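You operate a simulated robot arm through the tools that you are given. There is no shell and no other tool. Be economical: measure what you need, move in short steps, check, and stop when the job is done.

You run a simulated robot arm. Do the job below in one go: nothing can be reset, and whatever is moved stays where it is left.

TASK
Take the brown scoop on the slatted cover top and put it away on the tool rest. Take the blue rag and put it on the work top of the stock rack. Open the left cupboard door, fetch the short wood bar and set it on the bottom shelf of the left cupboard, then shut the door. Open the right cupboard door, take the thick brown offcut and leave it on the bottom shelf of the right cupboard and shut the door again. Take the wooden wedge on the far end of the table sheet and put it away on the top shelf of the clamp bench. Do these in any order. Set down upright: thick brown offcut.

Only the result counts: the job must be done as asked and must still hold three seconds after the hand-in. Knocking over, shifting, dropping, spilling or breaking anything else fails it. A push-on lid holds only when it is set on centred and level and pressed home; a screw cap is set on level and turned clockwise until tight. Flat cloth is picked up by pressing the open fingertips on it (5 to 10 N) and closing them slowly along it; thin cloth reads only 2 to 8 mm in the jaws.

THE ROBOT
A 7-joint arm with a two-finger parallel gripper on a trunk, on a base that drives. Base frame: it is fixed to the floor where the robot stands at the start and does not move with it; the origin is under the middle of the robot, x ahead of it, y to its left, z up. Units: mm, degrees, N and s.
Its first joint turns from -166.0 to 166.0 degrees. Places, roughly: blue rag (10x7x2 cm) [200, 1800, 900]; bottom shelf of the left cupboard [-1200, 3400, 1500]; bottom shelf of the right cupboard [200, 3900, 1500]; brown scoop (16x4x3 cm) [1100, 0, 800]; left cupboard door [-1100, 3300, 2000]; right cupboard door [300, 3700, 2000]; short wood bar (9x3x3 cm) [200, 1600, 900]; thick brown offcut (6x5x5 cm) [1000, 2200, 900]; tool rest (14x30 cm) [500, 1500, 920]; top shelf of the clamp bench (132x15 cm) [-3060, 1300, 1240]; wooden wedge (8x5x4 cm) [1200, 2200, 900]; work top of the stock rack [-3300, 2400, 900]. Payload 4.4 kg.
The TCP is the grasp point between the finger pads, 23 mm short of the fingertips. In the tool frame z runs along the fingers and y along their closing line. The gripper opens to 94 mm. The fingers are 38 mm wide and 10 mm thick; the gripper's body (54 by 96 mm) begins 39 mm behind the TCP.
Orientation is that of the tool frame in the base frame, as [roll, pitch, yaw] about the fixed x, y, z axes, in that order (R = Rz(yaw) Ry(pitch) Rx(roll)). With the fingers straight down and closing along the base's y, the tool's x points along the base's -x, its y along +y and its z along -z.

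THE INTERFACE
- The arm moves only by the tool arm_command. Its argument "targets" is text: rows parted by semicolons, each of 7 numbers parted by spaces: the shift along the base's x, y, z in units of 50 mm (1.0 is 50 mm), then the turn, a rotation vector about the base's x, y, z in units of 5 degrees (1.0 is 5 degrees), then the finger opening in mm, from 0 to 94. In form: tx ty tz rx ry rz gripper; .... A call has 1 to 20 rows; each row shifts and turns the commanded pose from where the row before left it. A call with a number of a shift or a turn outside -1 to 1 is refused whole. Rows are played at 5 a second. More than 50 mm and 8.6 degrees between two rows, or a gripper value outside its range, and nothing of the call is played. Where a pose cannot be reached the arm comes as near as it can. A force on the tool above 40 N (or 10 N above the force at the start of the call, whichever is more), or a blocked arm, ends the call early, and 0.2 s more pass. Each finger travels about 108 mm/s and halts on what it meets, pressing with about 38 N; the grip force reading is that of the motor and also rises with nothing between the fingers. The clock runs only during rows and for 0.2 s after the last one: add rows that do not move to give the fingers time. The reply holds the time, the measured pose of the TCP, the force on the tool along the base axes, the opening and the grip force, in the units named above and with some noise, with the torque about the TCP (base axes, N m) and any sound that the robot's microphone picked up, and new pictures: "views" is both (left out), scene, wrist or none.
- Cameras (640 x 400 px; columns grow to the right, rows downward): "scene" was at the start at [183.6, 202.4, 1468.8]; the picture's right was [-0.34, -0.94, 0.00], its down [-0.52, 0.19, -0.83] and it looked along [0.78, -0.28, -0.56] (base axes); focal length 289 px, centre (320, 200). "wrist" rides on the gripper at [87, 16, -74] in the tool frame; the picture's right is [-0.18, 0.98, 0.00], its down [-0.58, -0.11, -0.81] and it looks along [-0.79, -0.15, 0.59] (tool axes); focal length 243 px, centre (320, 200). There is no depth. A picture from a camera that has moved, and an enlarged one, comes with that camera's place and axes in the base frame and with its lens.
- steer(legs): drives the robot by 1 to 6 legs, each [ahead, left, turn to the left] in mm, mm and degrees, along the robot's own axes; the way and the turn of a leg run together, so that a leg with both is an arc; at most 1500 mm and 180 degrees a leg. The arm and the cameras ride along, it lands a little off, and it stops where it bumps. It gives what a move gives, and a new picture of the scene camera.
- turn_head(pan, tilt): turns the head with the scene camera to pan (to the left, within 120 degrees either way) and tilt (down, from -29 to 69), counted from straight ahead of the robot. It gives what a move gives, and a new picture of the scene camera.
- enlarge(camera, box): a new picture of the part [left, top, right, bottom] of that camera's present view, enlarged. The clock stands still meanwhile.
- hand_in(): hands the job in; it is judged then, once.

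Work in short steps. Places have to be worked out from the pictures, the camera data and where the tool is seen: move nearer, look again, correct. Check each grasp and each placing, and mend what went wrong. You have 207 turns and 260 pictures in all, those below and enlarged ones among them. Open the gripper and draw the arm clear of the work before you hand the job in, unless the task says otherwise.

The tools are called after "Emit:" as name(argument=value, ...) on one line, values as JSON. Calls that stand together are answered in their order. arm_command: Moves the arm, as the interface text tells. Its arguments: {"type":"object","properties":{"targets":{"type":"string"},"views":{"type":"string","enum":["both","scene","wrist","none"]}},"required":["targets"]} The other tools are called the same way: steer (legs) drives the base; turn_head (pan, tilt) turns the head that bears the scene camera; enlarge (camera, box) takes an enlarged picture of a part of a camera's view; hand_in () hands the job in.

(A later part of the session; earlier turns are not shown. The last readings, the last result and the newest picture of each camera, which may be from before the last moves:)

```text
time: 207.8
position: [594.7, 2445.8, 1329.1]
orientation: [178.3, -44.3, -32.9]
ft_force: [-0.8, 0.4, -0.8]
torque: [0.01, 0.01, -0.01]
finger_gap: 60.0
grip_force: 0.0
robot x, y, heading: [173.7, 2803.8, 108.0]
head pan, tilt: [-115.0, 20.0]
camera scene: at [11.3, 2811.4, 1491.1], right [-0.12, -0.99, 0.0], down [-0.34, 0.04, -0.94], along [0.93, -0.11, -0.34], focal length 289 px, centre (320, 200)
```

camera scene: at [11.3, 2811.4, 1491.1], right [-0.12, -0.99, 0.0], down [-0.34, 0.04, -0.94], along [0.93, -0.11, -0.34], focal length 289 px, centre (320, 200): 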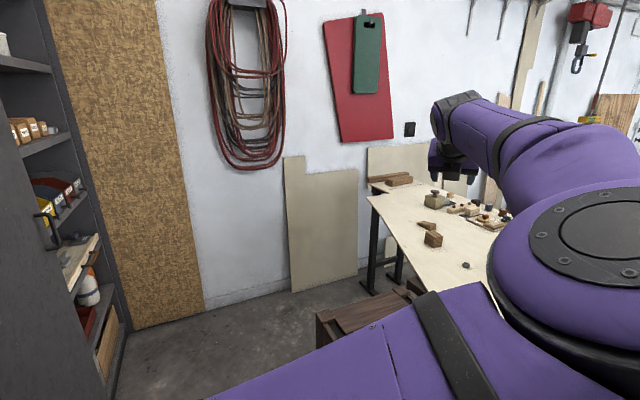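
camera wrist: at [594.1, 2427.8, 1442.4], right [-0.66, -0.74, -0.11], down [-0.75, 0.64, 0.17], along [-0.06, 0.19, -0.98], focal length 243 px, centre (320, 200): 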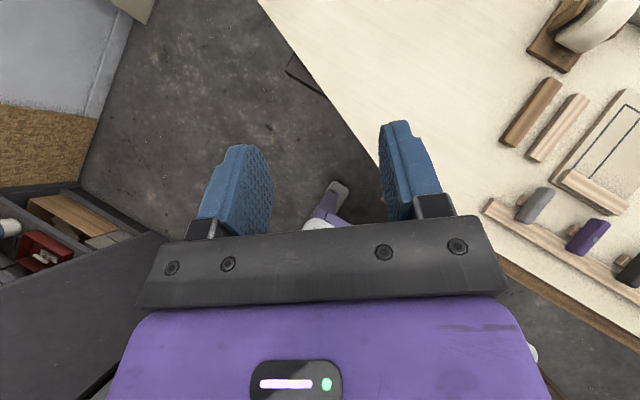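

I see a brown block and something behind it near the table's far end. Enlarge.

Emit:
enlarge(camera="scene", box=[360, 160, 520, 290])

```text
3.08 times, centred on (440, 225) of scene
camera zoom: at [11.3, 2811.4, 1491.1], right [-0.12, -0.99, 0.0], down [-0.34, 0.04, -0.94], along [0.93, -0.11, -0.34], focal length 890 px, centre (-49, 123)
```

zoom: 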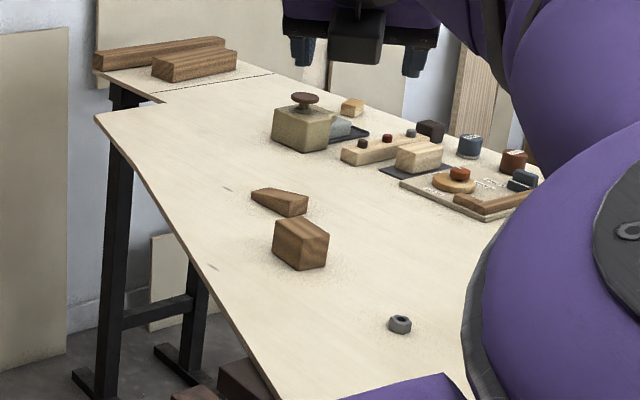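

The block with edges aligned to the table is the offcut, centre ≈(1023, 2209); the wedge is at ≈(1170, 2166). I drive right 220 mm to get within reach.

Emit:
steer(legs=[[0, -230, 0]])

```text
time: 209.5
position: [816.3, 2520.1, 1328.9]
orientation: [178.2, -44.2, -32.4]
ft_force: [-0.2, -0.7, -0.4]
torque: [-0.01, 0.01, 0.01]
finger_gap: 60.0
grip_force: 0.0
robot x, y, heading: [394.1, 2877.3, 107.8]
head pan, tilt: [-115.0, 20.0]
camera scene: at [232.2, 2882.8, 1491.1], right [-0.12, -0.99, 0.0], down [-0.34, 0.04, -0.94], along [0.93, -0.11, -0.34], focal length 289 px, centre (320, 200)
```

scene: 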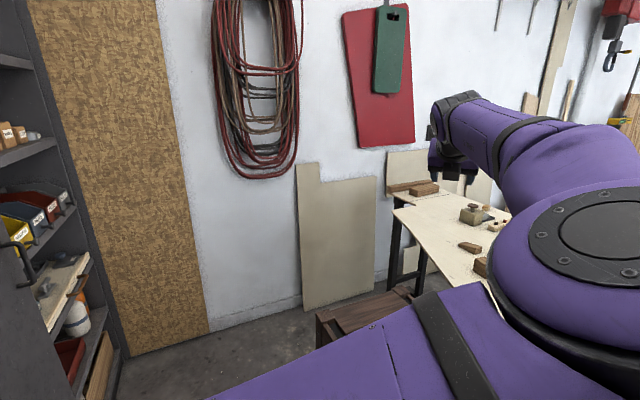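

I move over the offcut while yawing the tool toward it, then lower to ~1100.

Emit:
arm_command(targets=".52 -.71 0 0 0 -1 70;.52 -.71 0 0 0 -1 70;.52 -.71 0 0 0 -1 70;.52 -.71 0 0 0 -1 70;.52 -.71 0 0 0 -1 70;.52 -.71 0 0 0 -1 70;.52 -.71 0 0 0 -1 70;.52 -.71 0 0 0 -1 70;0 0 -.9 0 0 0 70;0 0 -.9 0 0 0 70;0 0 -.9 0 0 0 70;0 0 -.9 0 0 0 70;0 0 0 0 0 0 70", views="both")

```text
time: 212.3
position: [929.4, 2326.0, 1081.3]
orientation: [178.3, -44.4, -72.5]
ft_force: [1.2, 0.7, 0.5]
torque: [-0.02, -0.02, 0.02]
finger_gap: 70.2
grip_force: 0.1
out of reach, approached as far as the arm can: row 5, 6, 7, 8
robot x, y, heading: [393.9, 2874.9, 108.1]
head pan, tilt: [-115.0, 20.0]
camera scene: at [232.2, 2882.8, 1491.0], right [-0.12, -0.99, 0.0], down [-0.34, 0.04, -0.94], along [0.93, -0.11, -0.34], focal length 289 px, centre (320, 200)
camera wrist: at [918.3, 2312.6, 1194.9], right [-0.98, -0.15, -0.11], down [-0.17, 0.97, 0.17], along [0.08, 0.18, -0.98], focal length 243 px, centre (320, 200)
```

scene: 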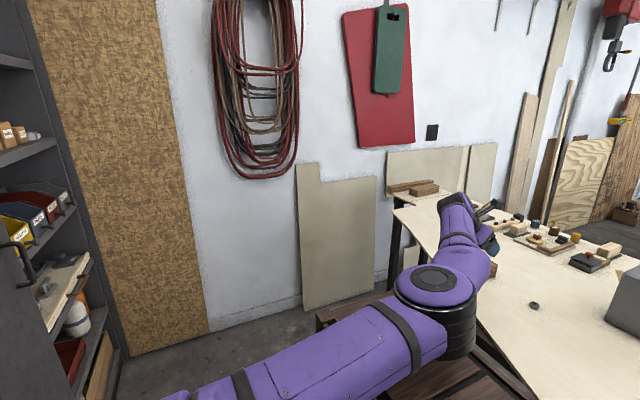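
wrist: 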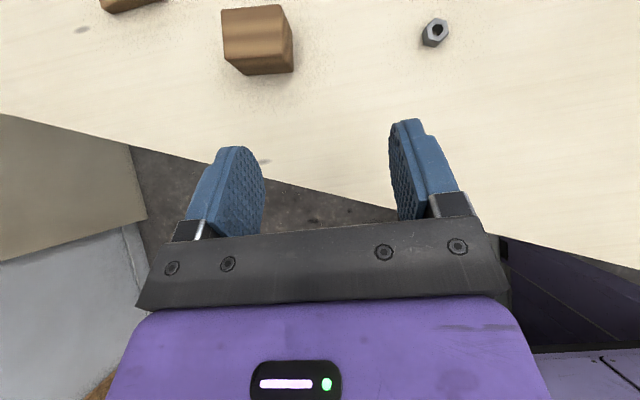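

The offcut's centre works out to ≈(1030, 2206). I try to go on toward it at this lower height.

Emit:
arm_command(targets=".6 -.6 0 0 0 0 70;.6 -.6 0 0 0 0 70;.4 -.6 0 0 0 0 70;0 0 0 0 0 0 70", views="wrist")

```text
time: 213.3
position: [959.8, 2296.6, 1082.1]
orientation: [178.3, -44.3, -72.5]
ft_force: [0.2, -0.4, 0.0]
torque: [-0.01, 0.01, 0.01]
finger_gap: 69.7
grip_force: 0.1
out of reach, approached as far as the arm can: row 2, 3
robot x, y, heading: [393.6, 2873.5, 108.2]
head pan, tilt: [-115.0, 20.0]
camera wrist: at [948.2, 2283.6, 1195.6], right [-0.98, -0.15, -0.11], down [-0.17, 0.97, 0.17], along [0.08, 0.18, -0.98], focal length 243 px, centre (320, 200)
```

wrist: 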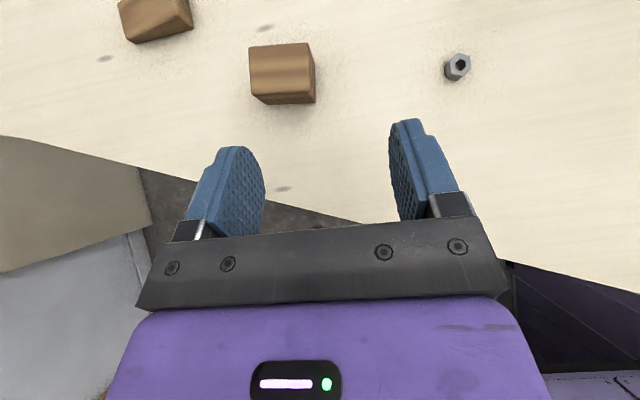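

Joint 1 with the elbow-out posture seems to limit reach here. I'll switch back to the natural wrist roll (camera on the robot side), which keeps the elbow in plane: rise and roll the tool by -180° about its own axis.

Emit:
arm_command(targets="-.2 .3 .8 -.2185 .672 .707 70;-.2 .3 .8 -.2185 .672 .707 70;-.2 .3 .8 -.2185 .672 .707 70;-.2 .3 .8 -.2185 .672 .707 70;-.2 .3 0 -.2185 .672 .707 70;-.2 .3 0 -.2185 .672 .707 70;0 0 0 -.2185 .672 .707 70;0 0 0 -.2185 .672 .707 70;0 0 0 -.2185 .672 .707 70;0 0 0 -.2185 .672 .707 70;0 0 0 -.2185 .672 .707 70;0 0 0 -.2185 .672 .707 70;0 0 0 -.2185 .672 .707 70;0 0 0 -.2185 .672 .707 70;0 0 0 -.2185 .672 .707 70;0 0 0 -.2185 .672 .707 70;0 0 0 -.2185 .672 .707 70;0 0 0 -.2185 .672 .707 70;0 0 0 0 0 0 70", views="scene")

```text
time: 217.3
position: [900.3, 2385.7, 1240.0]
orientation: [132.9, 0.2, 17.1]
ft_force: [-0.4, -0.2, 0.7]
torque: [0.03, -0.01, -0.03]
finger_gap: 70.1
grip_force: 0.0
robot x, y, heading: [393.5, 2876.2, 108.3]
head pan, tilt: [-115.0, 20.0]
camera scene: at [232.2, 2882.7, 1491.1], right [-0.12, -0.99, 0.0], down [-0.34, 0.04, -0.94], along [0.93, -0.11, -0.34], focal length 289 px, centre (320, 200)
```

scene: 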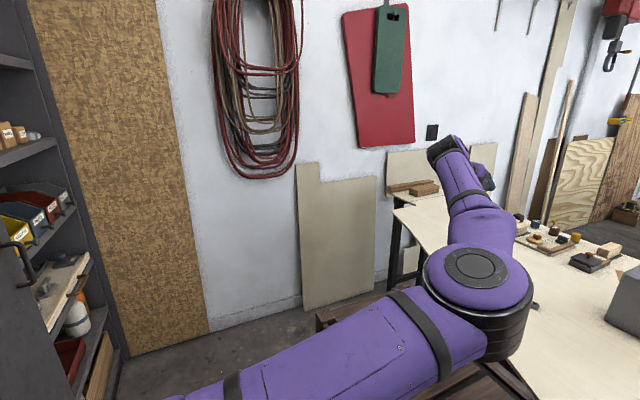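

Half-way through the roll without trouble; I do the other 90°.

Emit:
arm_command(targets="0 0 0 -.2185 .672 .707 70;0 0 0 -.2185 .672 .707 70;0 0 0 -.2185 .672 .707 70;0 0 0 -.2185 .672 .707 70;0 0 0 -.2185 .672 .707 70;0 0 0 -.2185 .672 .707 70;0 0 0 -.2185 .672 .707 70;0 0 0 -.2185 .672 .707 70;0 0 0 -.2185 .672 .707 70;0 0 0 -.2185 .672 .707 70;0 0 0 -.2185 .672 .707 70;0 0 0 -.2185 .672 .707 70;0 0 0 -.2185 .672 .707 70;0 0 0 -.2185 .672 .707 70;0 0 0 -.2185 .672 .707 70;0 0 0 -.2185 .672 .707 70;0 0 0 -.2185 .672 .707 70;0 0 0 -.2185 .672 .707 70;0 0 0 0 0 0 70", views="both")

```text
time: 221.3
position: [901.2, 2387.5, 1240.3]
orientation: [177.4, 45.8, 107.2]
ft_force: [0.3, 0.2, 0.2]
torque: [0.03, 0.02, 0.01]
finger_gap: 69.8
grip_force: 0.0
robot x, y, heading: [393.0, 2874.4, 108.2]
head pan, tilt: [-115.0, 20.0]
camera scene: at [232.2, 2882.7, 1491.1], right [-0.12, -0.99, 0.0], down [-0.34, 0.04, -0.94], along [0.93, -0.11, -0.34], focal length 289 px, centre (320, 200)
camera wrist: at [878.9, 2500.0, 1229.7], right [0.97, 0.2, 0.16], down [-0.19, 0.12, 0.97], along [0.17, -0.97, 0.15], focal length 243 px, centre (320, 200)
```

scene: 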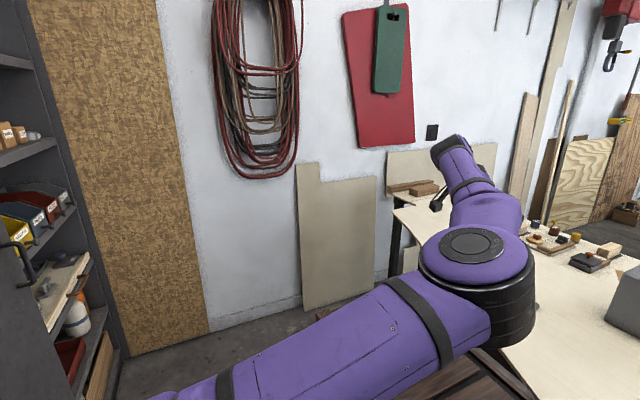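
wrist: 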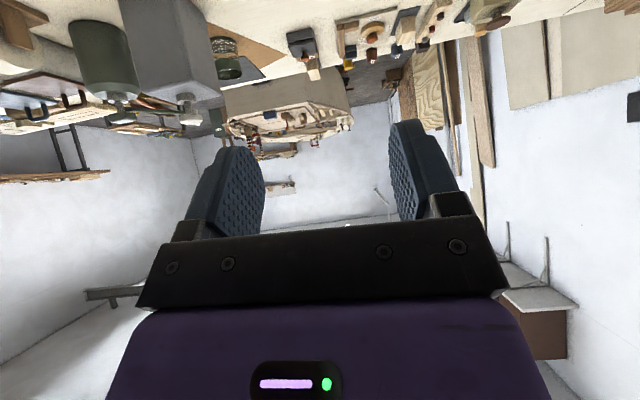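

Natural roll reached. I try moving above the offcut now.

Emit:
arm_command(targets=".52 -.73 0 0 0 0 80;.52 -.73 0 0 0 0 80;.52 -.73 0 0 0 0 80;.52 -.73 0 0 0 0 80;.5 -.71 0 0 0 0 80;0 0 -.9 0 0 0 80;0 0 -.9 0 0 0 80;0 0 -.9 0 0 0 80;0 0 0 0 0 0 80", views="both")

```text
time: 223.3
position: [960.0, 2316.9, 1098.9]
orientation: [177.3, 45.8, 107.1]
ft_force: [-0.1, -0.1, -0.5]
torque: [-0.02, -0.01, -0.02]
finger_gap: 80.0
grip_force: 0.0
out of reach, approached as far as the arm can: row 3, 4, 5
robot x, y, heading: [389.0, 2873.7, 108.2]
head pan, tilt: [-115.0, 20.0]
camera scene: at [232.2, 2882.8, 1491.0], right [-0.12, -0.99, 0.0], down [-0.34, 0.04, -0.94], along [0.93, -0.11, -0.34], focal length 289 px, centre (320, 200)
camera wrist: at [937.1, 2429.6, 1088.5], right [0.97, 0.2, 0.16], down [-0.19, 0.12, 0.97], along [0.17, -0.97, 0.15], focal length 243 px, centre (320, 200)
```

scene: 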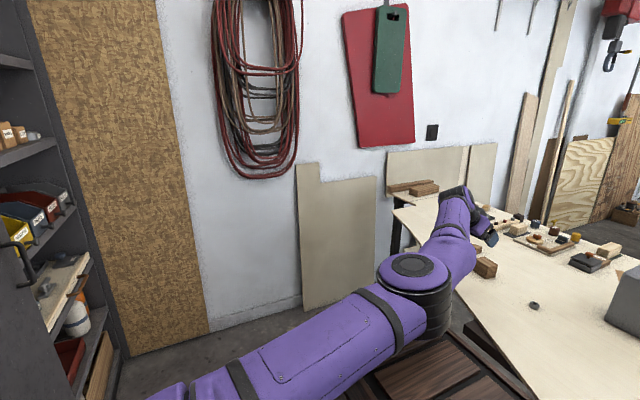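
wrist: 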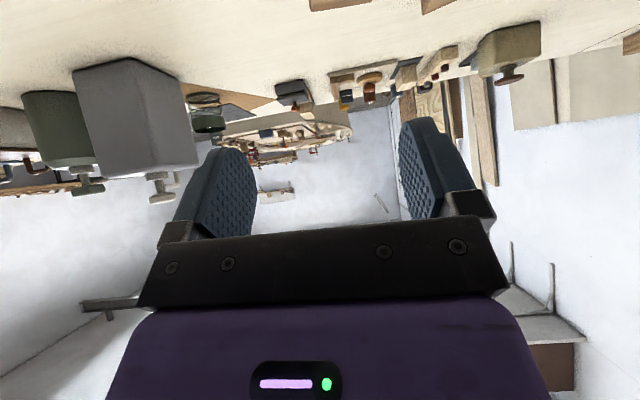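

The elbow stays out, so joint 1 is the limit. I drive left 240 mm so the offcut comes less far behind the robot (the tilted tool has reach to spare).

Emit:
steer(legs=[[0, 240, 0]])

```text
time: 225.1
position: [730.3, 2241.7, 1099.0]
orientation: [177.5, 45.7, 107.2]
ft_force: [-0.2, 0.4, -0.3]
torque: [0.0, 0.0, 0.0]
finger_gap: 80.2
grip_force: 0.0
robot x, y, heading: [168.5, 2798.4, 108.0]
head pan, tilt: [-115.0, 20.0]
camera scene: at [3.8, 2807.7, 1491.1], right [-0.12, -0.99, 0.0], down [-0.34, 0.04, -0.94], along [0.93, -0.11, -0.34], focal length 289 px, centre (320, 200)
```

scene: 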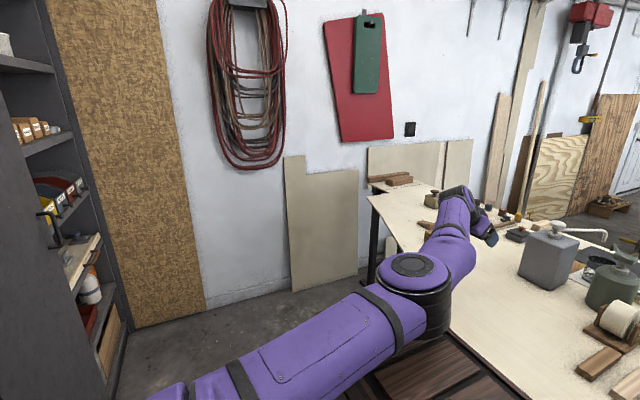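

Now move toward the offcut at this height.

Emit:
arm_command(targets=".95 -.1 0 0 0 0 80;.95 -.1 0 0 0 0 80;.95 -.1 0 0 0 0 80;.95 -.1 0 0 0 0 80;.95 -.1 0 0 0 0 80;.95 -.1 0 0 0 0 80;0 0 0 0 0 0 80", views="both")

```text
time: 226.7
position: [830.4, 2303.5, 1111.8]
orientation: [177.4, 45.8, 107.1]
ft_force: [0.1, 0.3, -0.5]
torque: [-0.01, 0.02, 0.01]
finger_gap: 79.8
grip_force: 0.0
out of reach, approached as far as the arm can: row 1, 2, 3, 4, 5, 6
robot x, y, heading: [165.4, 2800.5, 108.3]
head pan, tilt: [-115.0, 20.0]
camera scene: at [3.8, 2807.7, 1491.0], right [-0.12, -0.99, 0.0], down [-0.34, 0.04, -0.94], along [0.93, -0.11, -0.34], focal length 289 px, centre (320, 200)
camera wrist: at [809.3, 2416.5, 1102.3], right [0.97, 0.2, 0.16], down [-0.19, 0.12, 0.97], along [0.17, -0.97, 0.15], focal length 243 px, centre (320, 200)
```

scene: 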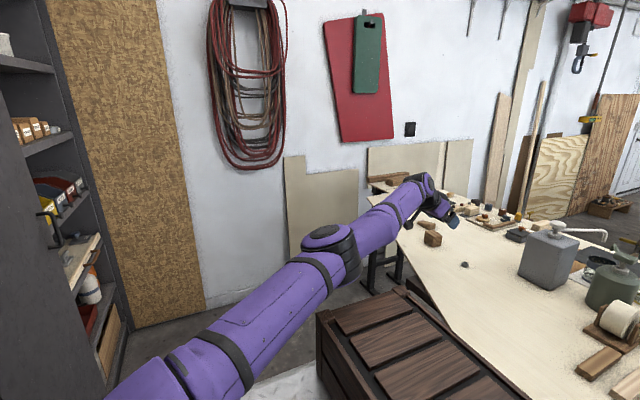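
wrist: 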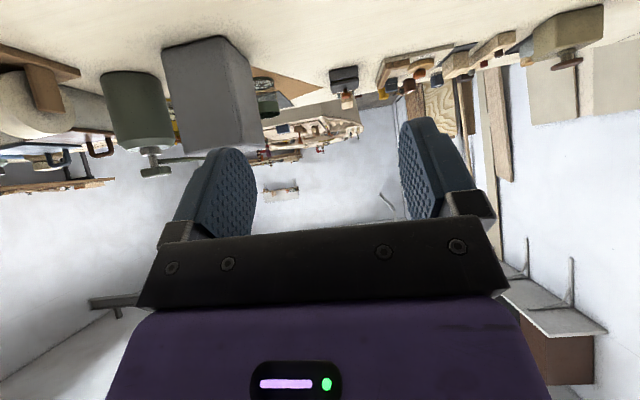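

The arm can't get there from this stance. Better: re-enter the aisle with the robot parallel to it (heading ≈18°), so table is on its right and cupboards on its left. I retract and raise the arm first.

Emit:
arm_command(targets="-.6 .45 .6 0 0 0 60;-.6 .45 .6 0 0 0 60;-.6 .45 .6 0 0 0 60;-.6 .45 .6 0 0 0 60;-.6 .45 .6 0 0 0 60;-.6 .45 .6 0 0 0 60;0 0 .5 0 0 0 60;0 0 0 0 0 0 60", views="none")

```text
time: 228.5
position: [763.0, 2321.6, 1351.4]
orientation: [177.4, 45.7, 107.2]
ft_force: [0.0, 0.4, 0.6]
torque: [-0.01, -0.01, -0.01]
finger_gap: 60.0
grip_force: 0.0
out of reach, approached as far as the arm can: row 1, 2, 3, 4, 5, 6, 7
robot x, y, heading: [166.3, 2798.6, 108.2]
head pan, tilt: [-115.0, 20.0]
```

I drive out of the aisle to the left, back a bit and turn right 90°.

Emit:
steer(legs=[[0, 1400, 0], [-170, 100, 0], [0, 0, -90]])

```text
time: 240.4
position: [-1673.7, 1576.2, 1350.6]
orientation: [177.4, 45.7, 17.6]
ft_force: [-0.3, -0.5, -1.2]
torque: [0.02, -0.02, 0.0]
finger_gap: 59.7
grip_force: 0.1
robot x, y, heading: [-1199.6, 2177.2, 18.6]
head pan, tilt: [-115.0, 20.0]
camera scene: at [-1190.7, 2336.9, 1491.1], right [-0.99, 0.11, 0.0], down [0.04, 0.34, -0.94], along [-0.11, -0.93, -0.34], focal length 289 px, centre (320, 200)
```

scene: 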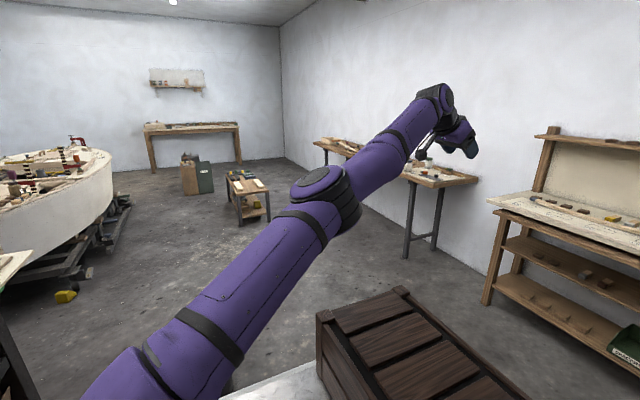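

In open floor now. I bring the arm to the robot's right side with the tool facing radially, restoring a natural posture.

Emit:
arm_command(targets=".74 .04 0 0 0 1 60;.74 .04 0 0 0 1 60;.74 .04 0 0 0 1 60;.74 .04 0 0 0 1 60;.74 .04 0 0 0 1 60;.74 .04 0 0 0 1 60;.74 .04 0 0 0 1 60;.74 .04 0 0 0 1 60;.74 .04 0 0 0 1 60;.74 .04 0 0 0 1 60;.74 .04 0 0 0 1 60;.74 .04 0 0 0 1 60;.74 .04 0 0 0 1 60;.74 .04 0 0 0 1 60;.74 .04 0 0 0 1 60;.74 .04 0 0 0 1 60;.74 .04 0 0 0 1 60;.74 .04 0 0 0 1 60;0 0 0 0 0 0 60;0 0 0 0 0 0 60", views="scene")

```text
time: 244.6
position: [-1089.0, 1524.9, 1407.1]
orientation: [177.4, 45.7, 107.5]
ft_force: [0.8, 0.6, 0.1]
torque: [0.02, -0.03, 0.0]
finger_gap: 60.0
grip_force: 0.0
out of reach, approached as far as the arm can: row 1, 2, 3, 4, 5, 6
robot x, y, heading: [-1199.8, 2178.4, 18.5]
head pan, tilt: [-115.0, 20.0]
camera scene: at [-1190.7, 2336.9, 1491.1], right [-0.99, 0.11, 0.0], down [0.04, 0.34, -0.94], along [-0.11, -0.93, -0.34], focal length 289 px, centre (320, 200)
```

scene: 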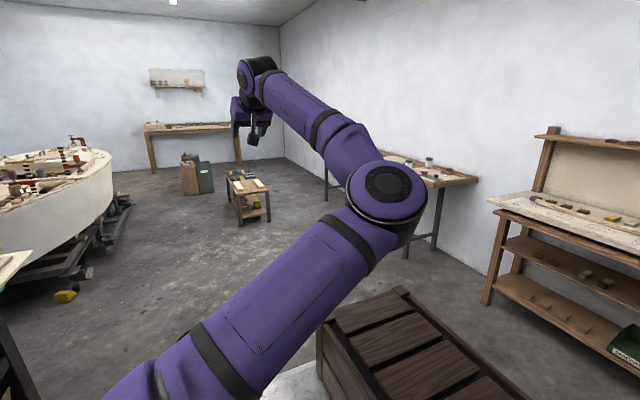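

Posture is OK for working on the right side. Now I drive into the aisle (ahead ~2000 mm).

Emit:
steer(legs=[[1000, 0, -0.5], [1000, 0, 0]])

```text
time: 247.7
position: [-753.9, 1664.0, 1406.1]
orientation: [177.4, 45.7, 101.5]
ft_force: [-0.2, 0.2, 0.0]
torque: [0.01, -0.02, -0.01]
finger_gap: 59.9
grip_force: 0.1
robot x, y, heading: [-795.3, 2326.2, 12.5]
head pan, tilt: [-115.0, 20.0]
stopped in leg 1: the robot was blocked; the commanded pose is now the measured one
camera scene: at [-769.1, 2482.3, 1491.1], right [-0.98, 0.22, 0.0], down [0.07, 0.33, -0.94], along [-0.2, -0.92, -0.34], focal length 289 px, centre (320, 200)
```

scene: 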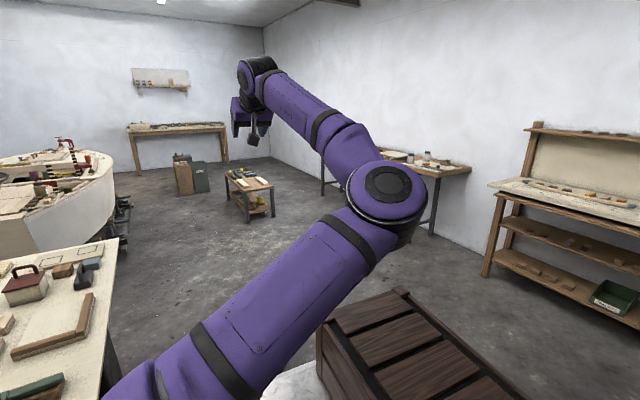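

Front-right corner met the table. I back off, shift left ~110 mm, straighten, and go in.

Emit:
steer(legs=[[-80, 0, 0], [0, 110, 5.8], [1000, 0, 0], [700, 0, 0]])

```text
time: 257.7
position: [824.4, 2310.4, 1405.4]
orientation: [177.3, 45.7, 108.4]
ft_force: [-0.3, 0.7, -0.1]
torque: [-0.02, -0.02, 0.0]
finger_gap: 60.2
grip_force: 0.1
robot x, y, heading: [702.7, 2959.4, 19.7]
head pan, tilt: [-115.0, 20.0]
camera scene: at [708.5, 3121.6, 1491.1], right [-1.0, 0.09, 0.0], down [0.03, 0.34, -0.94], along [-0.09, -0.94, -0.34], focal length 289 px, centre (320, 200)
```

scene: 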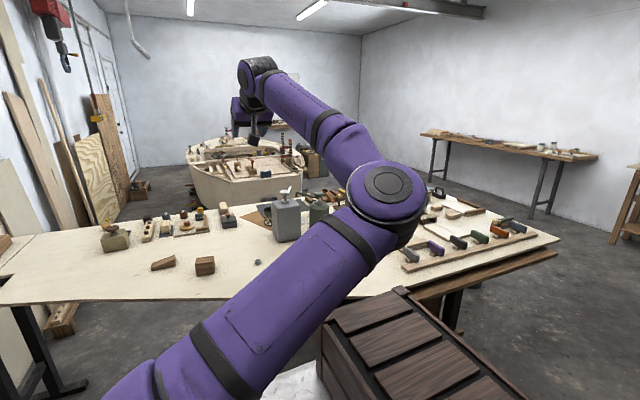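

I'm in the aisle with both items in view. Enlarge for accurate positions.

Emit:
enlarge(camera="scene", box=[130, 230, 270, 300])

```text
4.57 times, centred on (200, 265) of scene
camera zoom: at [708.5, 3121.6, 1491.1], right [-1.0, 0.09, 0.0], down [0.03, 0.34, -0.94], along [-0.09, -0.94, -0.34], focal length 1323 px, centre (869, -97)
```

zoom: 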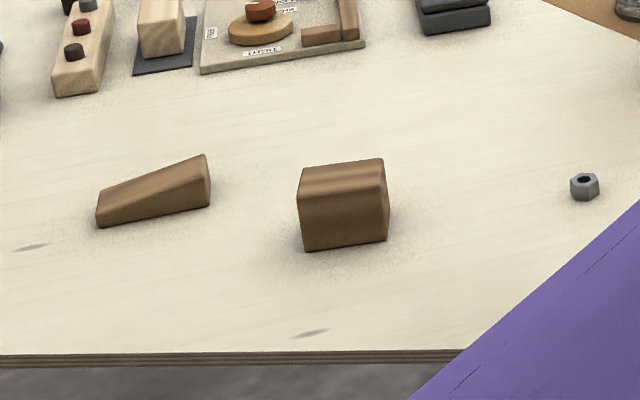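

Block centre ≈(1029, 2202), front face azimuth ≈9°. I align the tool (azimuth -81°) and move above it.

Emit:
arm_command(targets=".816 -.4 0 0 0 -.94 80;.816 -.4 0 0 0 -.94 80;.816 -.4 0 0 0 0 80;.816 -.4 0 0 0 0 80;.816 -.4 0 0 0 0 80;0 0 -.9 0 0 0 80;0 0 -.9 0 0 0 80;0 0 -.9 0 0 0 80;0 0 -.9 0 0 0 80;0 0 -.9 0 0 0 80;0 0 -.9 0 0 0 80;0 0 -.9 0 0 0 80;0 0 -.9 0 0 0 80;0 0 0 0 0 0 80", views="both")

```text
time: 260.7
position: [1027.2, 2209.8, 1044.0]
orientation: [177.4, 45.7, 99.0]
ft_force: [0.6, 0.5, -0.5]
torque: [0.01, 0.02, -0.01]
finger_gap: 79.8
grip_force: 0.1
robot x, y, heading: [698.7, 2963.6, 19.6]
head pan, tilt: [-115.0, 20.0]
camera scene: at [708.5, 3121.7, 1491.0], right [-1.0, 0.09, 0.0], down [0.03, 0.34, -0.94], along [-0.09, -0.94, -0.34], focal length 289 px, centre (320, 200)
camera wrist: at [1021.4, 2324.7, 1034.6], right [0.98, 0.06, 0.16], down [-0.17, 0.14, 0.97], along [0.03, -0.99, 0.15], focal length 243 px, centre (320, 200)
```

scene: 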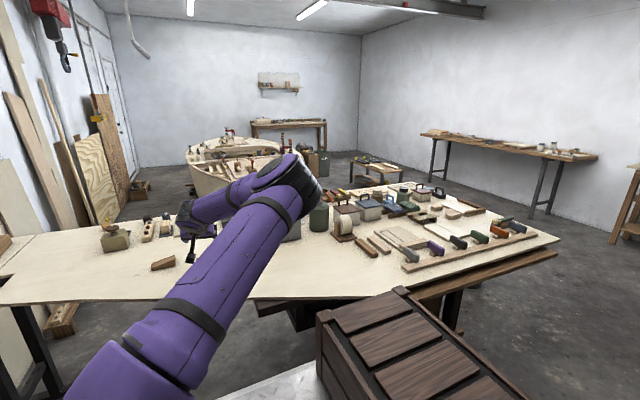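
wrist: 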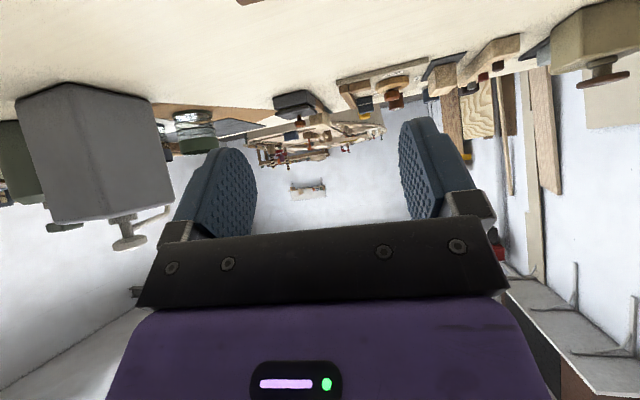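

All clear around. I lower another 60 mm and look through the wrist camera.

Emit:
arm_command(targets="0 0 -.7 0 0 0 80;0 0 -.5 0 0 0 80;0 0 0 0 0 0 80", views="both")

```text
time: 261.5
position: [1025.8, 2210.7, 983.1]
orientation: [177.3, 45.7, 99.0]
ft_force: [0.5, 0.1, 0.5]
torque: [-0.01, 0.0, 0.01]
finger_gap: 80.0
grip_force: 0.2
robot x, y, heading: [701.3, 2958.1, 19.7]
head pan, tilt: [-115.0, 20.0]
camera scene: at [708.5, 3121.6, 1491.1], right [-1.0, 0.09, 0.0], down [0.03, 0.34, -0.94], along [-0.09, -0.94, -0.34], focal length 289 px, centre (320, 200)
camera wrist: at [1021.5, 2326.2, 972.2], right [0.98, 0.06, 0.16], down [-0.17, 0.14, 0.97], along [0.03, -0.99, 0.15], focal length 243 px, centre (320, 200)
```

scene: 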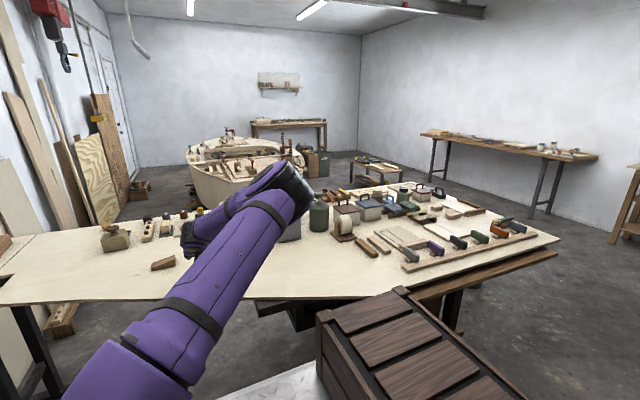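
wrist: 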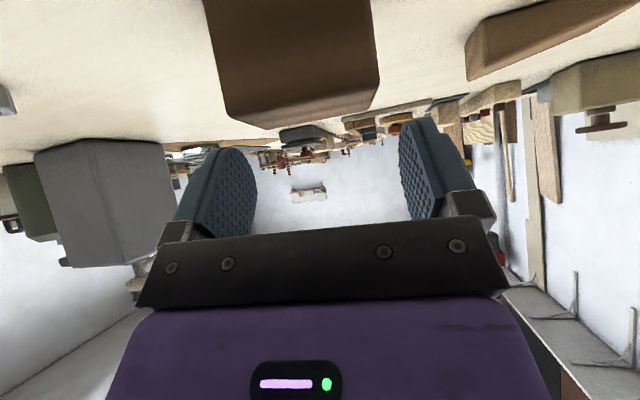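

The block is centred between the fingers. I lower to z≈942 (keeping the camera housing off the table) and close.

Emit:
arm_command(targets="0 0 -.4 0 0 0 80;0 0 -.3 0 0 0 80;0 0 -.1 0 0 0 80;0 0 0 0 0 0 80;0 0 0 0 0 0 66;0 0 0 0 0 0 50;0 0 0 0 0 0 50;0 0 0 0 0 0 50;0 0 0 0 0 0 50", views="wrist")

```text
time: 263.5
position: [1027.6, 2211.8, 944.5]
orientation: [177.5, 45.6, 99.0]
ft_force: [-0.8, -0.7, 5.5]
torque: [-0.12, 0.22, 0.05]
finger_gap: 59.6
grip_force: 37.3
robot x, y, heading: [702.4, 2961.4, 19.8]
head pan, tilt: [-115.0, 20.0]
camera wrist: at [1022.4, 2326.2, 935.0], right [0.98, 0.06, 0.16], down [-0.17, 0.14, 0.97], along [0.03, -0.99, 0.15], focal length 243 px, centre (320, 200)
```

wrist: 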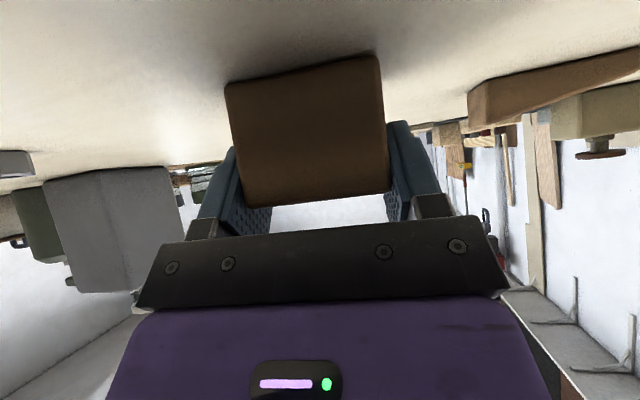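

Gripped (59.6 mm); the block's base is 44.5 mm below the TCP. I lift and retract.

Emit:
arm_command(targets="0 0 .6 0 0 0 45;0 0 1 0 0 0 45;0 0 1 0 0 0 45;0 0 1 0 0 0 45;0 0 1 0 0 0 45;0 0 1 0 0 0 45;0 0 1 0 0 0 45;-.38 .87 0 0 0 0 45;-.38 .87 0 0 0 0 45;-.38 .87 0 0 0 0 45;-.38 .87 0 0 0 0 45;0 0 0 0 0 0 45", views="both")

```text
time: 266.1
position: [954.1, 2383.9, 1277.4]
orientation: [177.3, 45.7, 99.0]
ft_force: [-0.6, -0.2, -0.1]
torque: [0.02, 0.04, -0.01]
finger_gap: 59.4
grip_force: 37.6
robot x, y, heading: [699.6, 2961.0, 19.7]
head pan, tilt: [-115.0, 20.0]
camera scene: at [708.6, 3121.4, 1491.1], right [-1.0, 0.09, 0.0], down [0.03, 0.34, -0.94], along [-0.09, -0.94, -0.34], focal length 289 px, centre (320, 200)
camera wrist: at [948.4, 2499.2, 1267.8], right [0.98, 0.06, 0.16], down [-0.17, 0.14, 0.98], along [0.03, -0.99, 0.15], focal length 243 px, centre (320, 200)
```

scene: 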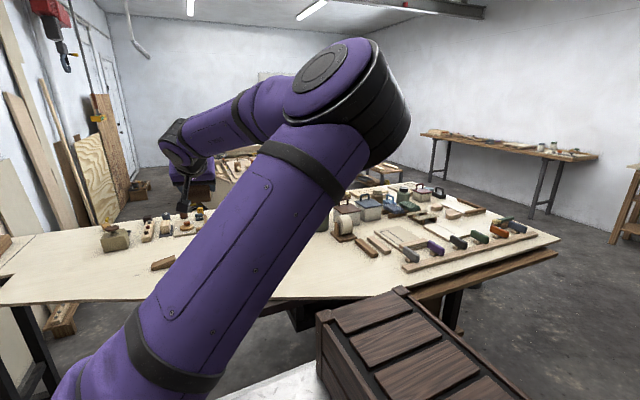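
wrist: 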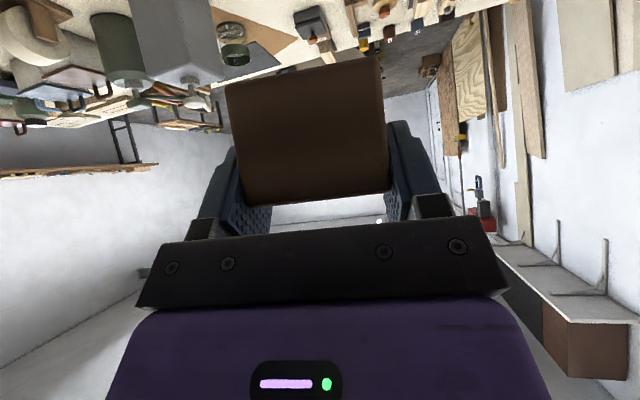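

The block is held level. I swing the arm counter-clockwise around the robot's front toward the cupboard side (first half).

Emit:
arm_command(targets=".881 .43 0 0 0 1 45;.844 .497 0 0 0 1 45;.804 .561 0 0 0 1 45;.757 .622 0 0 0 1 45;.707 .678 0 0 0 1 45;.652 .732 0 0 0 1 45;.592 .781 0 0 0 1 45;.531 .824 0 0 0 1 45;.465 .863 0 0 0 1 45;.397 .896 0 0 0 1 45;.326 .924 0 0 0 1 45;.252 .947 0 0 0 1 45;.179 .964 0 0 0 1 45;.102 .975 0 0 0 1 45;.027 .98 0 0 0 1 45;-.05 .979 0 0 0 1 45;-.126 .972 0 0 0 1 45;-.2 .959 0 0 0 1 45;0 0 0 0 0 0 45", views="none")

Emit:
turn_head(pan=70, tilt=0)

```text
time: 270.1
position: [1306.9, 3117.4, 1274.1]
orientation: [177.3, 45.7, -171.0]
ft_force: [0.3, 0.2, -1.2]
torque: [-0.04, 0.03, -0.01]
finger_gap: 59.5
grip_force: 38.0
robot x, y, heading: [701.1, 2962.1, 19.7]
head pan, tilt: [-115.0, 20.0]
```

```text
time: 272.9
position: [1306.1, 3116.2, 1273.3]
orientation: [177.3, 45.8, -171.0]
ft_force: [-0.1, 0.1, -0.3]
torque: [0.0, -0.02, 0.0]
finger_gap: 59.5
grip_force: 37.3
robot x, y, heading: [703.1, 2964.1, 19.6]
head pan, tilt: [70.0, 0.0]
camera scene: at [718.1, 3304.4, 1523.3], right [1.0, -0.01, 0.0], down [0.0, 0.0, -1.0], along [0.01, 1.0, 0.0], focal length 289 px, centre (320, 200)
```

scene: 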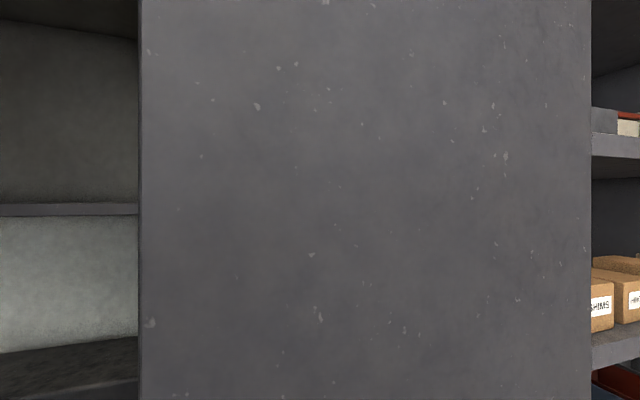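

The head mast and the tall cabinet would obstruct sweeping past the front-left. I'll instead drive out, turn to face the cupboards (as with door 1), and come back in. The block stays in front at z≈1273.

Emit:
steer(legs=[[0, 0, -1.6], [-1100, 0, 0], [-1000, 0, 0], [0, -130, 0], [0, 0, 90]])

```text
time: 288.3
position: [-1386.2, 2802.2, 1273.0]
orientation: [177.2, 45.7, -83.9]
ft_force: [0.5, 0.1, -1.3]
torque: [0.0, -0.01, 0.0]
finger_gap: 59.3
grip_force: 38.1
robot x, y, heading: [-1260.4, 2187.7, 106.4]
head pan, tilt: [70.0, 0.0]
camera scene: at [-1605.3, 2221.0, 1523.3], right [0.06, 1.0, 0.0], down [0.0, 0.0, -1.0], along [-1.0, 0.06, 0.0], focal length 289 px, centre (320, 200)
```

scene: 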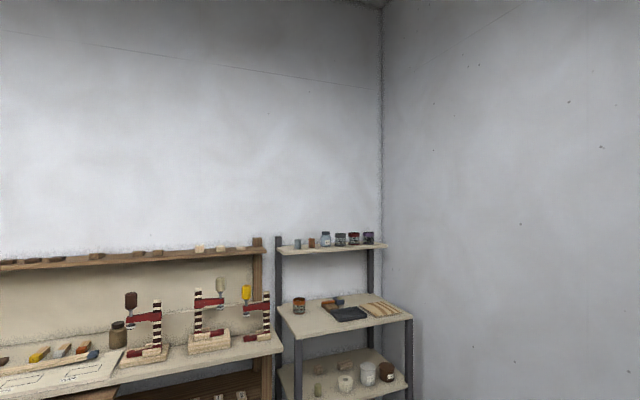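

I straighten the tool, lower to ~1252 and retract a little so it passes beneath the open door.

Emit:
arm_command(targets=".215 -.665 0 0 0 .8 45;.215 -.665 0 0 0 .8 45;0 0 -.4 0 0 .8 45;0 0 0 0 0 0 45", views="none")

```text
time: 289.3
position: [-1371.9, 2757.2, 1281.8]
orientation: [177.3, 45.6, -71.9]
ft_force: [0.2, -0.6, -0.7]
torque: [-0.01, -0.02, 0.01]
finger_gap: 59.4
grip_force: 37.9
out of reach, approached as far as the arm can: row 2, 3
robot x, y, heading: [-1263.0, 2189.5, 106.5]
head pan, tilt: [70.0, 0.0]
```

Retracting limited; instead I go slightly forward and lower to z≈1235.

Emit:
arm_command(targets="-.2 .6 0 0 0 0 45;-.2 .6 -.3 0 0 0 45;0 0 -.6 0 0 0 45;0 0 0 0 0 0 45", views="none")

```text
time: 290.3
position: [-1391.9, 2819.8, 1233.9]
orientation: [177.3, 45.8, -71.9]
ft_force: [0.5, -0.4, -0.6]
torque: [-0.03, 0.01, 0.0]
finger_gap: 59.4
grip_force: 37.8
robot x, y, heading: [-1259.0, 2185.6, 106.9]
head pan, tilt: [70.0, 0.0]
```

Height is good (z 1234), and the speaker on the counter sits far back (n≈3535), so the path is clear. Drive in.

Emit:
steer(legs=[[130, 0, 1.2], [0, -1400, 0]])

```text
time: 298.3
position: [-73.5, 3372.4, 1233.7]
orientation: [177.2, 45.8, -71.8]
ft_force: [0.4, -0.5, -1.0]
torque: [-0.04, 0.01, -0.01]
finger_gap: 59.1
grip_force: 37.9
robot x, y, heading: [57.2, 2744.6, 106.6]
head pan, tilt: [70.0, 0.0]
camera scene: at [-286.4, 2772.3, 1523.3], right [0.06, 1.0, 0.0], down [0.0, 0.0, -1.0], along [-1.0, 0.06, 0.0], focal length 289 px, centre (320, 200)
```

scene: 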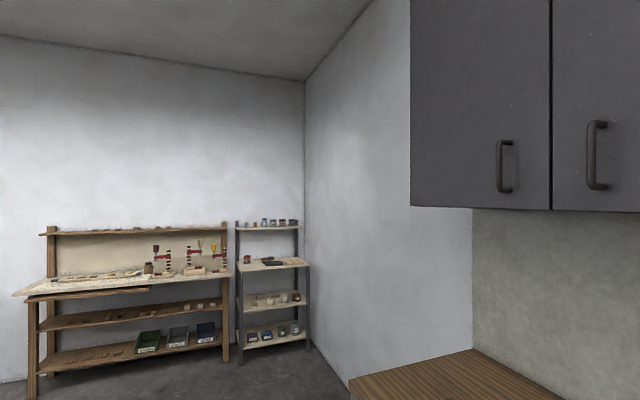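

Door 1 looks closed. I drive the remaining 550 mm right and look at the open cupboard.

Emit:
steer(legs=[[0, -550, 1]])

Emit:
turn_head(pan=-25, tilt=-5)

```text
time: 301.4
position: [421.9, 3531.4, 1234.1]
orientation: [177.3, 45.7, -70.0]
ft_force: [0.0, 0.1, -0.4]
torque: [-0.02, 0.0, -0.01]
finger_gap: 59.3
grip_force: 37.8
robot x, y, heading: [575.1, 2906.7, 108.6]
head pan, tilt: [70.0, 0.0]
camera scene: at [228.9, 2925.5, 1523.3], right [0.02, 1.0, 0.0], down [0.0, 0.0, -1.0], along [-1.0, 0.02, 0.0], focal length 289 px, centre (320, 200)
```

scene: 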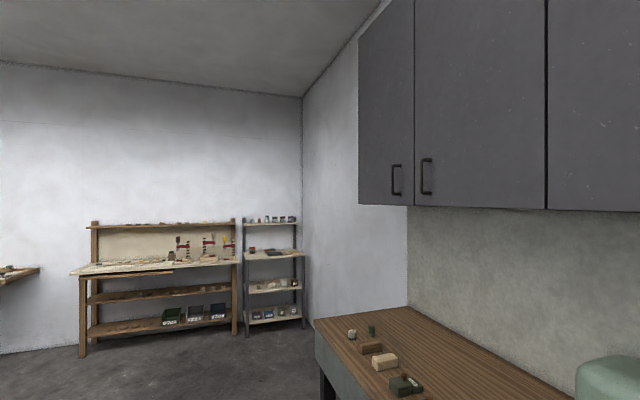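

```text
time: 303.1
position: [422.8, 3530.4, 1233.8]
orientation: [177.3, 45.7, -70.0]
ft_force: [0.0, 0.1, -0.8]
torque: [0.02, -0.01, 0.01]
finger_gap: 59.3
grip_force: 37.7
robot x, y, heading: [573.1, 2909.0, 108.6]
head pan, tilt: [-25.0, -5.0]
camera scene: at [328.6, 3010.2, 1531.1], right [0.99, -0.11, 0.0], down [0.01, 0.09, -1.0], along [0.11, 0.99, 0.09], focal length 289 px, centre (320, 200)
```

scene: 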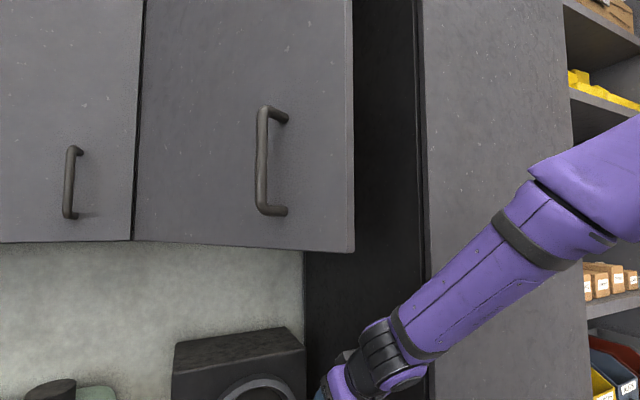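

The forearm's elbow leans right and would meet the tall cabinet if I stood here; standing ~200 mm further left makes the forearm come straight. I drive left 200.

Emit:
steer(legs=[[0, 200, 0]])

```text
time: 304.7
position: [232.8, 3468.2, 1233.4]
orientation: [177.3, 45.7, -70.0]
ft_force: [-0.2, 0.1, 0.1]
torque: [0.01, -0.01, -0.02]
finger_gap: 59.4
grip_force: 37.9
robot x, y, heading: [388.3, 2840.7, 108.6]
head pan, tilt: [-25.0, -5.0]
camera scene: at [139.8, 2946.8, 1531.1], right [0.99, -0.11, 0.0], down [0.01, 0.09, -1.0], along [0.11, 0.99, 0.09], focal length 289 px, centre (320, 200)
```

scene: 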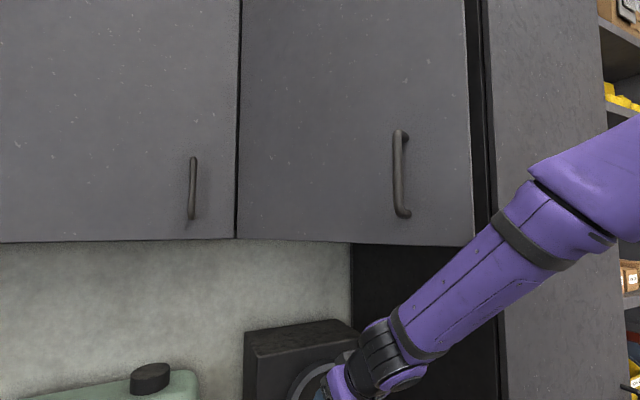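

Now the arm: right 220 mm under the door, then rise between the open door and the tall cabinet.

Emit:
arm_command(targets=".837 .272 0 0 0 -.4 45;.837 .272 0 0 0 0 45;.837 .272 0 0 0 0 45;.837 .272 0 0 0 0 45;.837 .272 0 0 0 0 45;0 0 .9 0 0 0 45;0 0 .9 0 0 0 45;0 0 .9 0 0 0 45;0 0 .9 0 0 0 45;0 0 .9 0 0 0 45;0 0 .9 0 0 0 45;0 0 .9 0 0 0 45;0 0 .9 0 0 0 45;0 0 .9 0 0 0 45;0 0 0 0 0 0 45", views="both")

```text
time: 307.9
position: [440.4, 3536.3, 1636.0]
orientation: [177.3, 45.8, -72.0]
ft_force: [0.3, 0.6, -0.7]
torque: [0.02, 0.01, 0.0]
finger_gap: 59.2
grip_force: 37.8
robot x, y, heading: [386.6, 2838.3, 108.5]
head pan, tilt: [-25.0, -5.0]
camera scene: at [139.9, 2946.8, 1531.1], right [0.99, -0.11, 0.0], down [0.01, 0.09, -1.0], along [0.11, 0.99, 0.09], focal length 289 px, centre (320, 200)
camera wrist: at [463.4, 3423.6, 1626.2], right [-0.96, -0.21, 0.16], down [0.19, -0.11, 0.98], along [-0.19, 0.97, 0.15], focal length 243 px, centre (320, 200)
```

scene: 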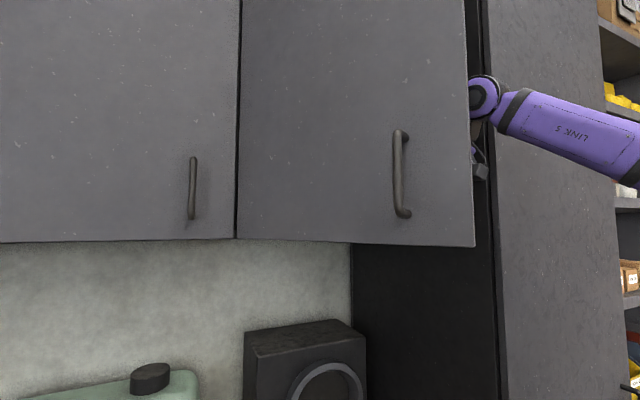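
wrist: 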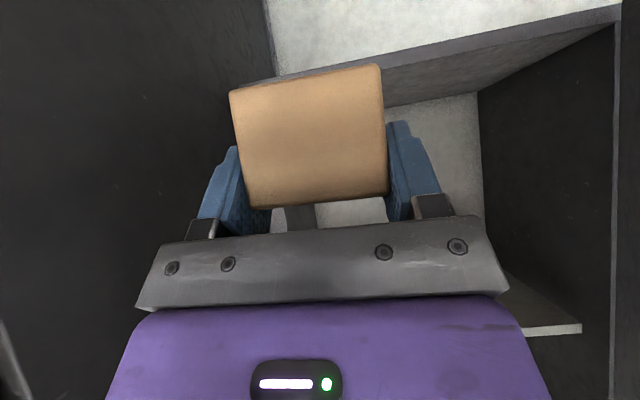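

Block faces the empty compartment. I advance in two stages, watching the forearm's clearance to the tall cabinet.

Emit:
arm_command(targets="-.281 .864 0 0 0 0 45;-.281 .864 0 0 0 0 45;-.281 .864 0 0 0 0 45;0 0 0 0 0 0 45", views="both")

```text
time: 308.9
position: [400.6, 3665.6, 1637.1]
orientation: [177.5, 45.7, -71.9]
ft_force: [-0.1, -0.3, 0.4]
torque: [-0.01, 0.01, -0.01]
finger_gap: 59.7
grip_force: 37.6
robot x, y, heading: [382.5, 2842.4, 108.5]
head pan, tilt: [-25.0, -5.0]
camera scene: at [139.9, 2946.6, 1531.1], right [0.99, -0.11, 0.0], down [0.01, 0.09, -1.0], along [0.11, 0.99, 0.09], focal length 289 px, centre (320, 200)
camera wrist: at [422.5, 3553.0, 1627.0], right [-0.96, -0.21, 0.16], down [0.19, -0.11, 0.98], along [-0.19, 0.97, 0.15], focal length 243 px, centre (320, 200)
```

scene: 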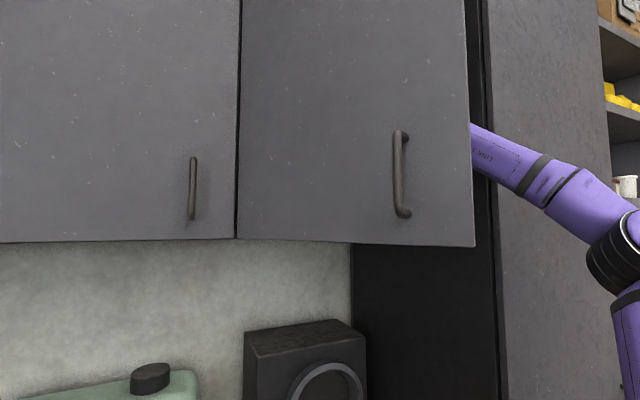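
wrist: 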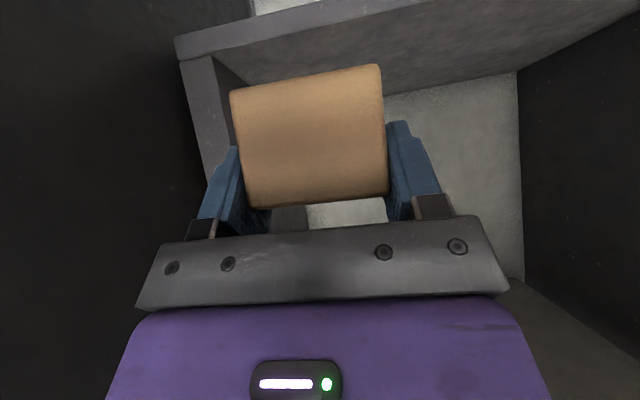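

Good clearance on both sides. I advance the rest of the way.

Emit:
arm_command(targets="-.283 .87 0 0 0 0 45;-.283 .87 0 0 0 0 45;-.283 .87 0 0 0 0 45;-.283 .87 0 0 0 0 45;0 0 0 0 0 0 45", views="both")

```text
time: 310.1
position: [356.2, 3793.5, 1638.9]
orientation: [177.3, 45.7, -72.0]
ft_force: [0.4, 0.1, -0.9]
torque: [0.0, -0.01, 0.0]
finger_gap: 59.3
grip_force: 37.9
out of reach, approached as far as the arm can: row 4
robot x, y, heading: [385.8, 2840.0, 108.4]
head pan, tilt: [-25.0, -5.0]
camera scene: at [139.7, 2946.8, 1531.1], right [0.99, -0.11, 0.0], down [0.01, 0.09, -1.0], along [0.11, 0.99, 0.09], focal length 289 px, centre (320, 200)
camera wrist: at [379.4, 3681.4, 1628.6], right [-0.96, -0.21, 0.16], down [0.19, -0.11, 0.98], along [-0.19, 0.97, 0.15], focal length 243 px, centre (320, 200)
```

scene: 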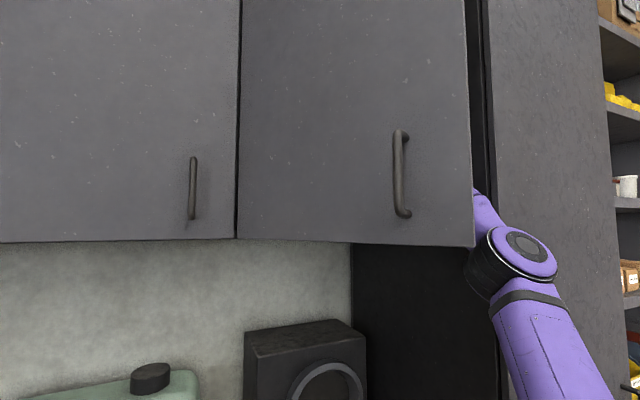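
wrist: 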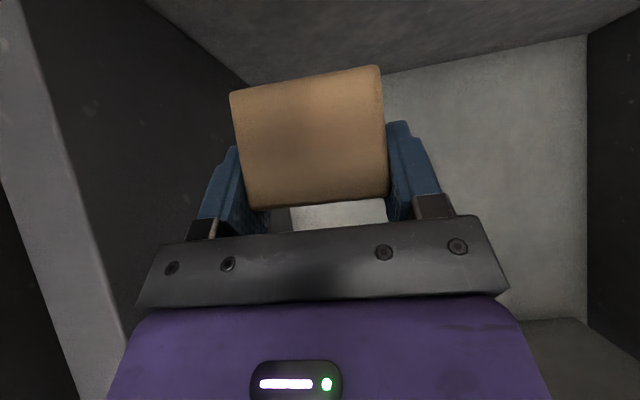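

At the reach limit here (TCP n≈3498). I nudge the base ahead 30 mm for more depth.

Emit:
steer(legs=[[30, 0, 0]])

```text
time: 310.9
position: [347.4, 3823.5, 1637.6]
orientation: [177.4, 45.8, -72.0]
ft_force: [-0.4, -0.5, 0.0]
torque: [0.0, -0.02, 0.02]
finger_gap: 59.3
grip_force: 37.9
robot x, y, heading: [376.4, 2871.9, 108.7]
head pan, tilt: [-25.0, -5.0]
camera scene: at [130.1, 2975.6, 1531.1], right [0.99, -0.11, 0.0], down [0.01, 0.09, -1.0], along [0.11, 0.99, 0.09], focal length 289 px, centre (320, 200)
```

scene: 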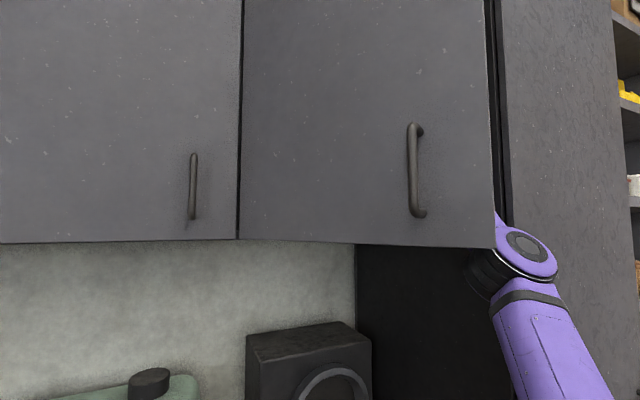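

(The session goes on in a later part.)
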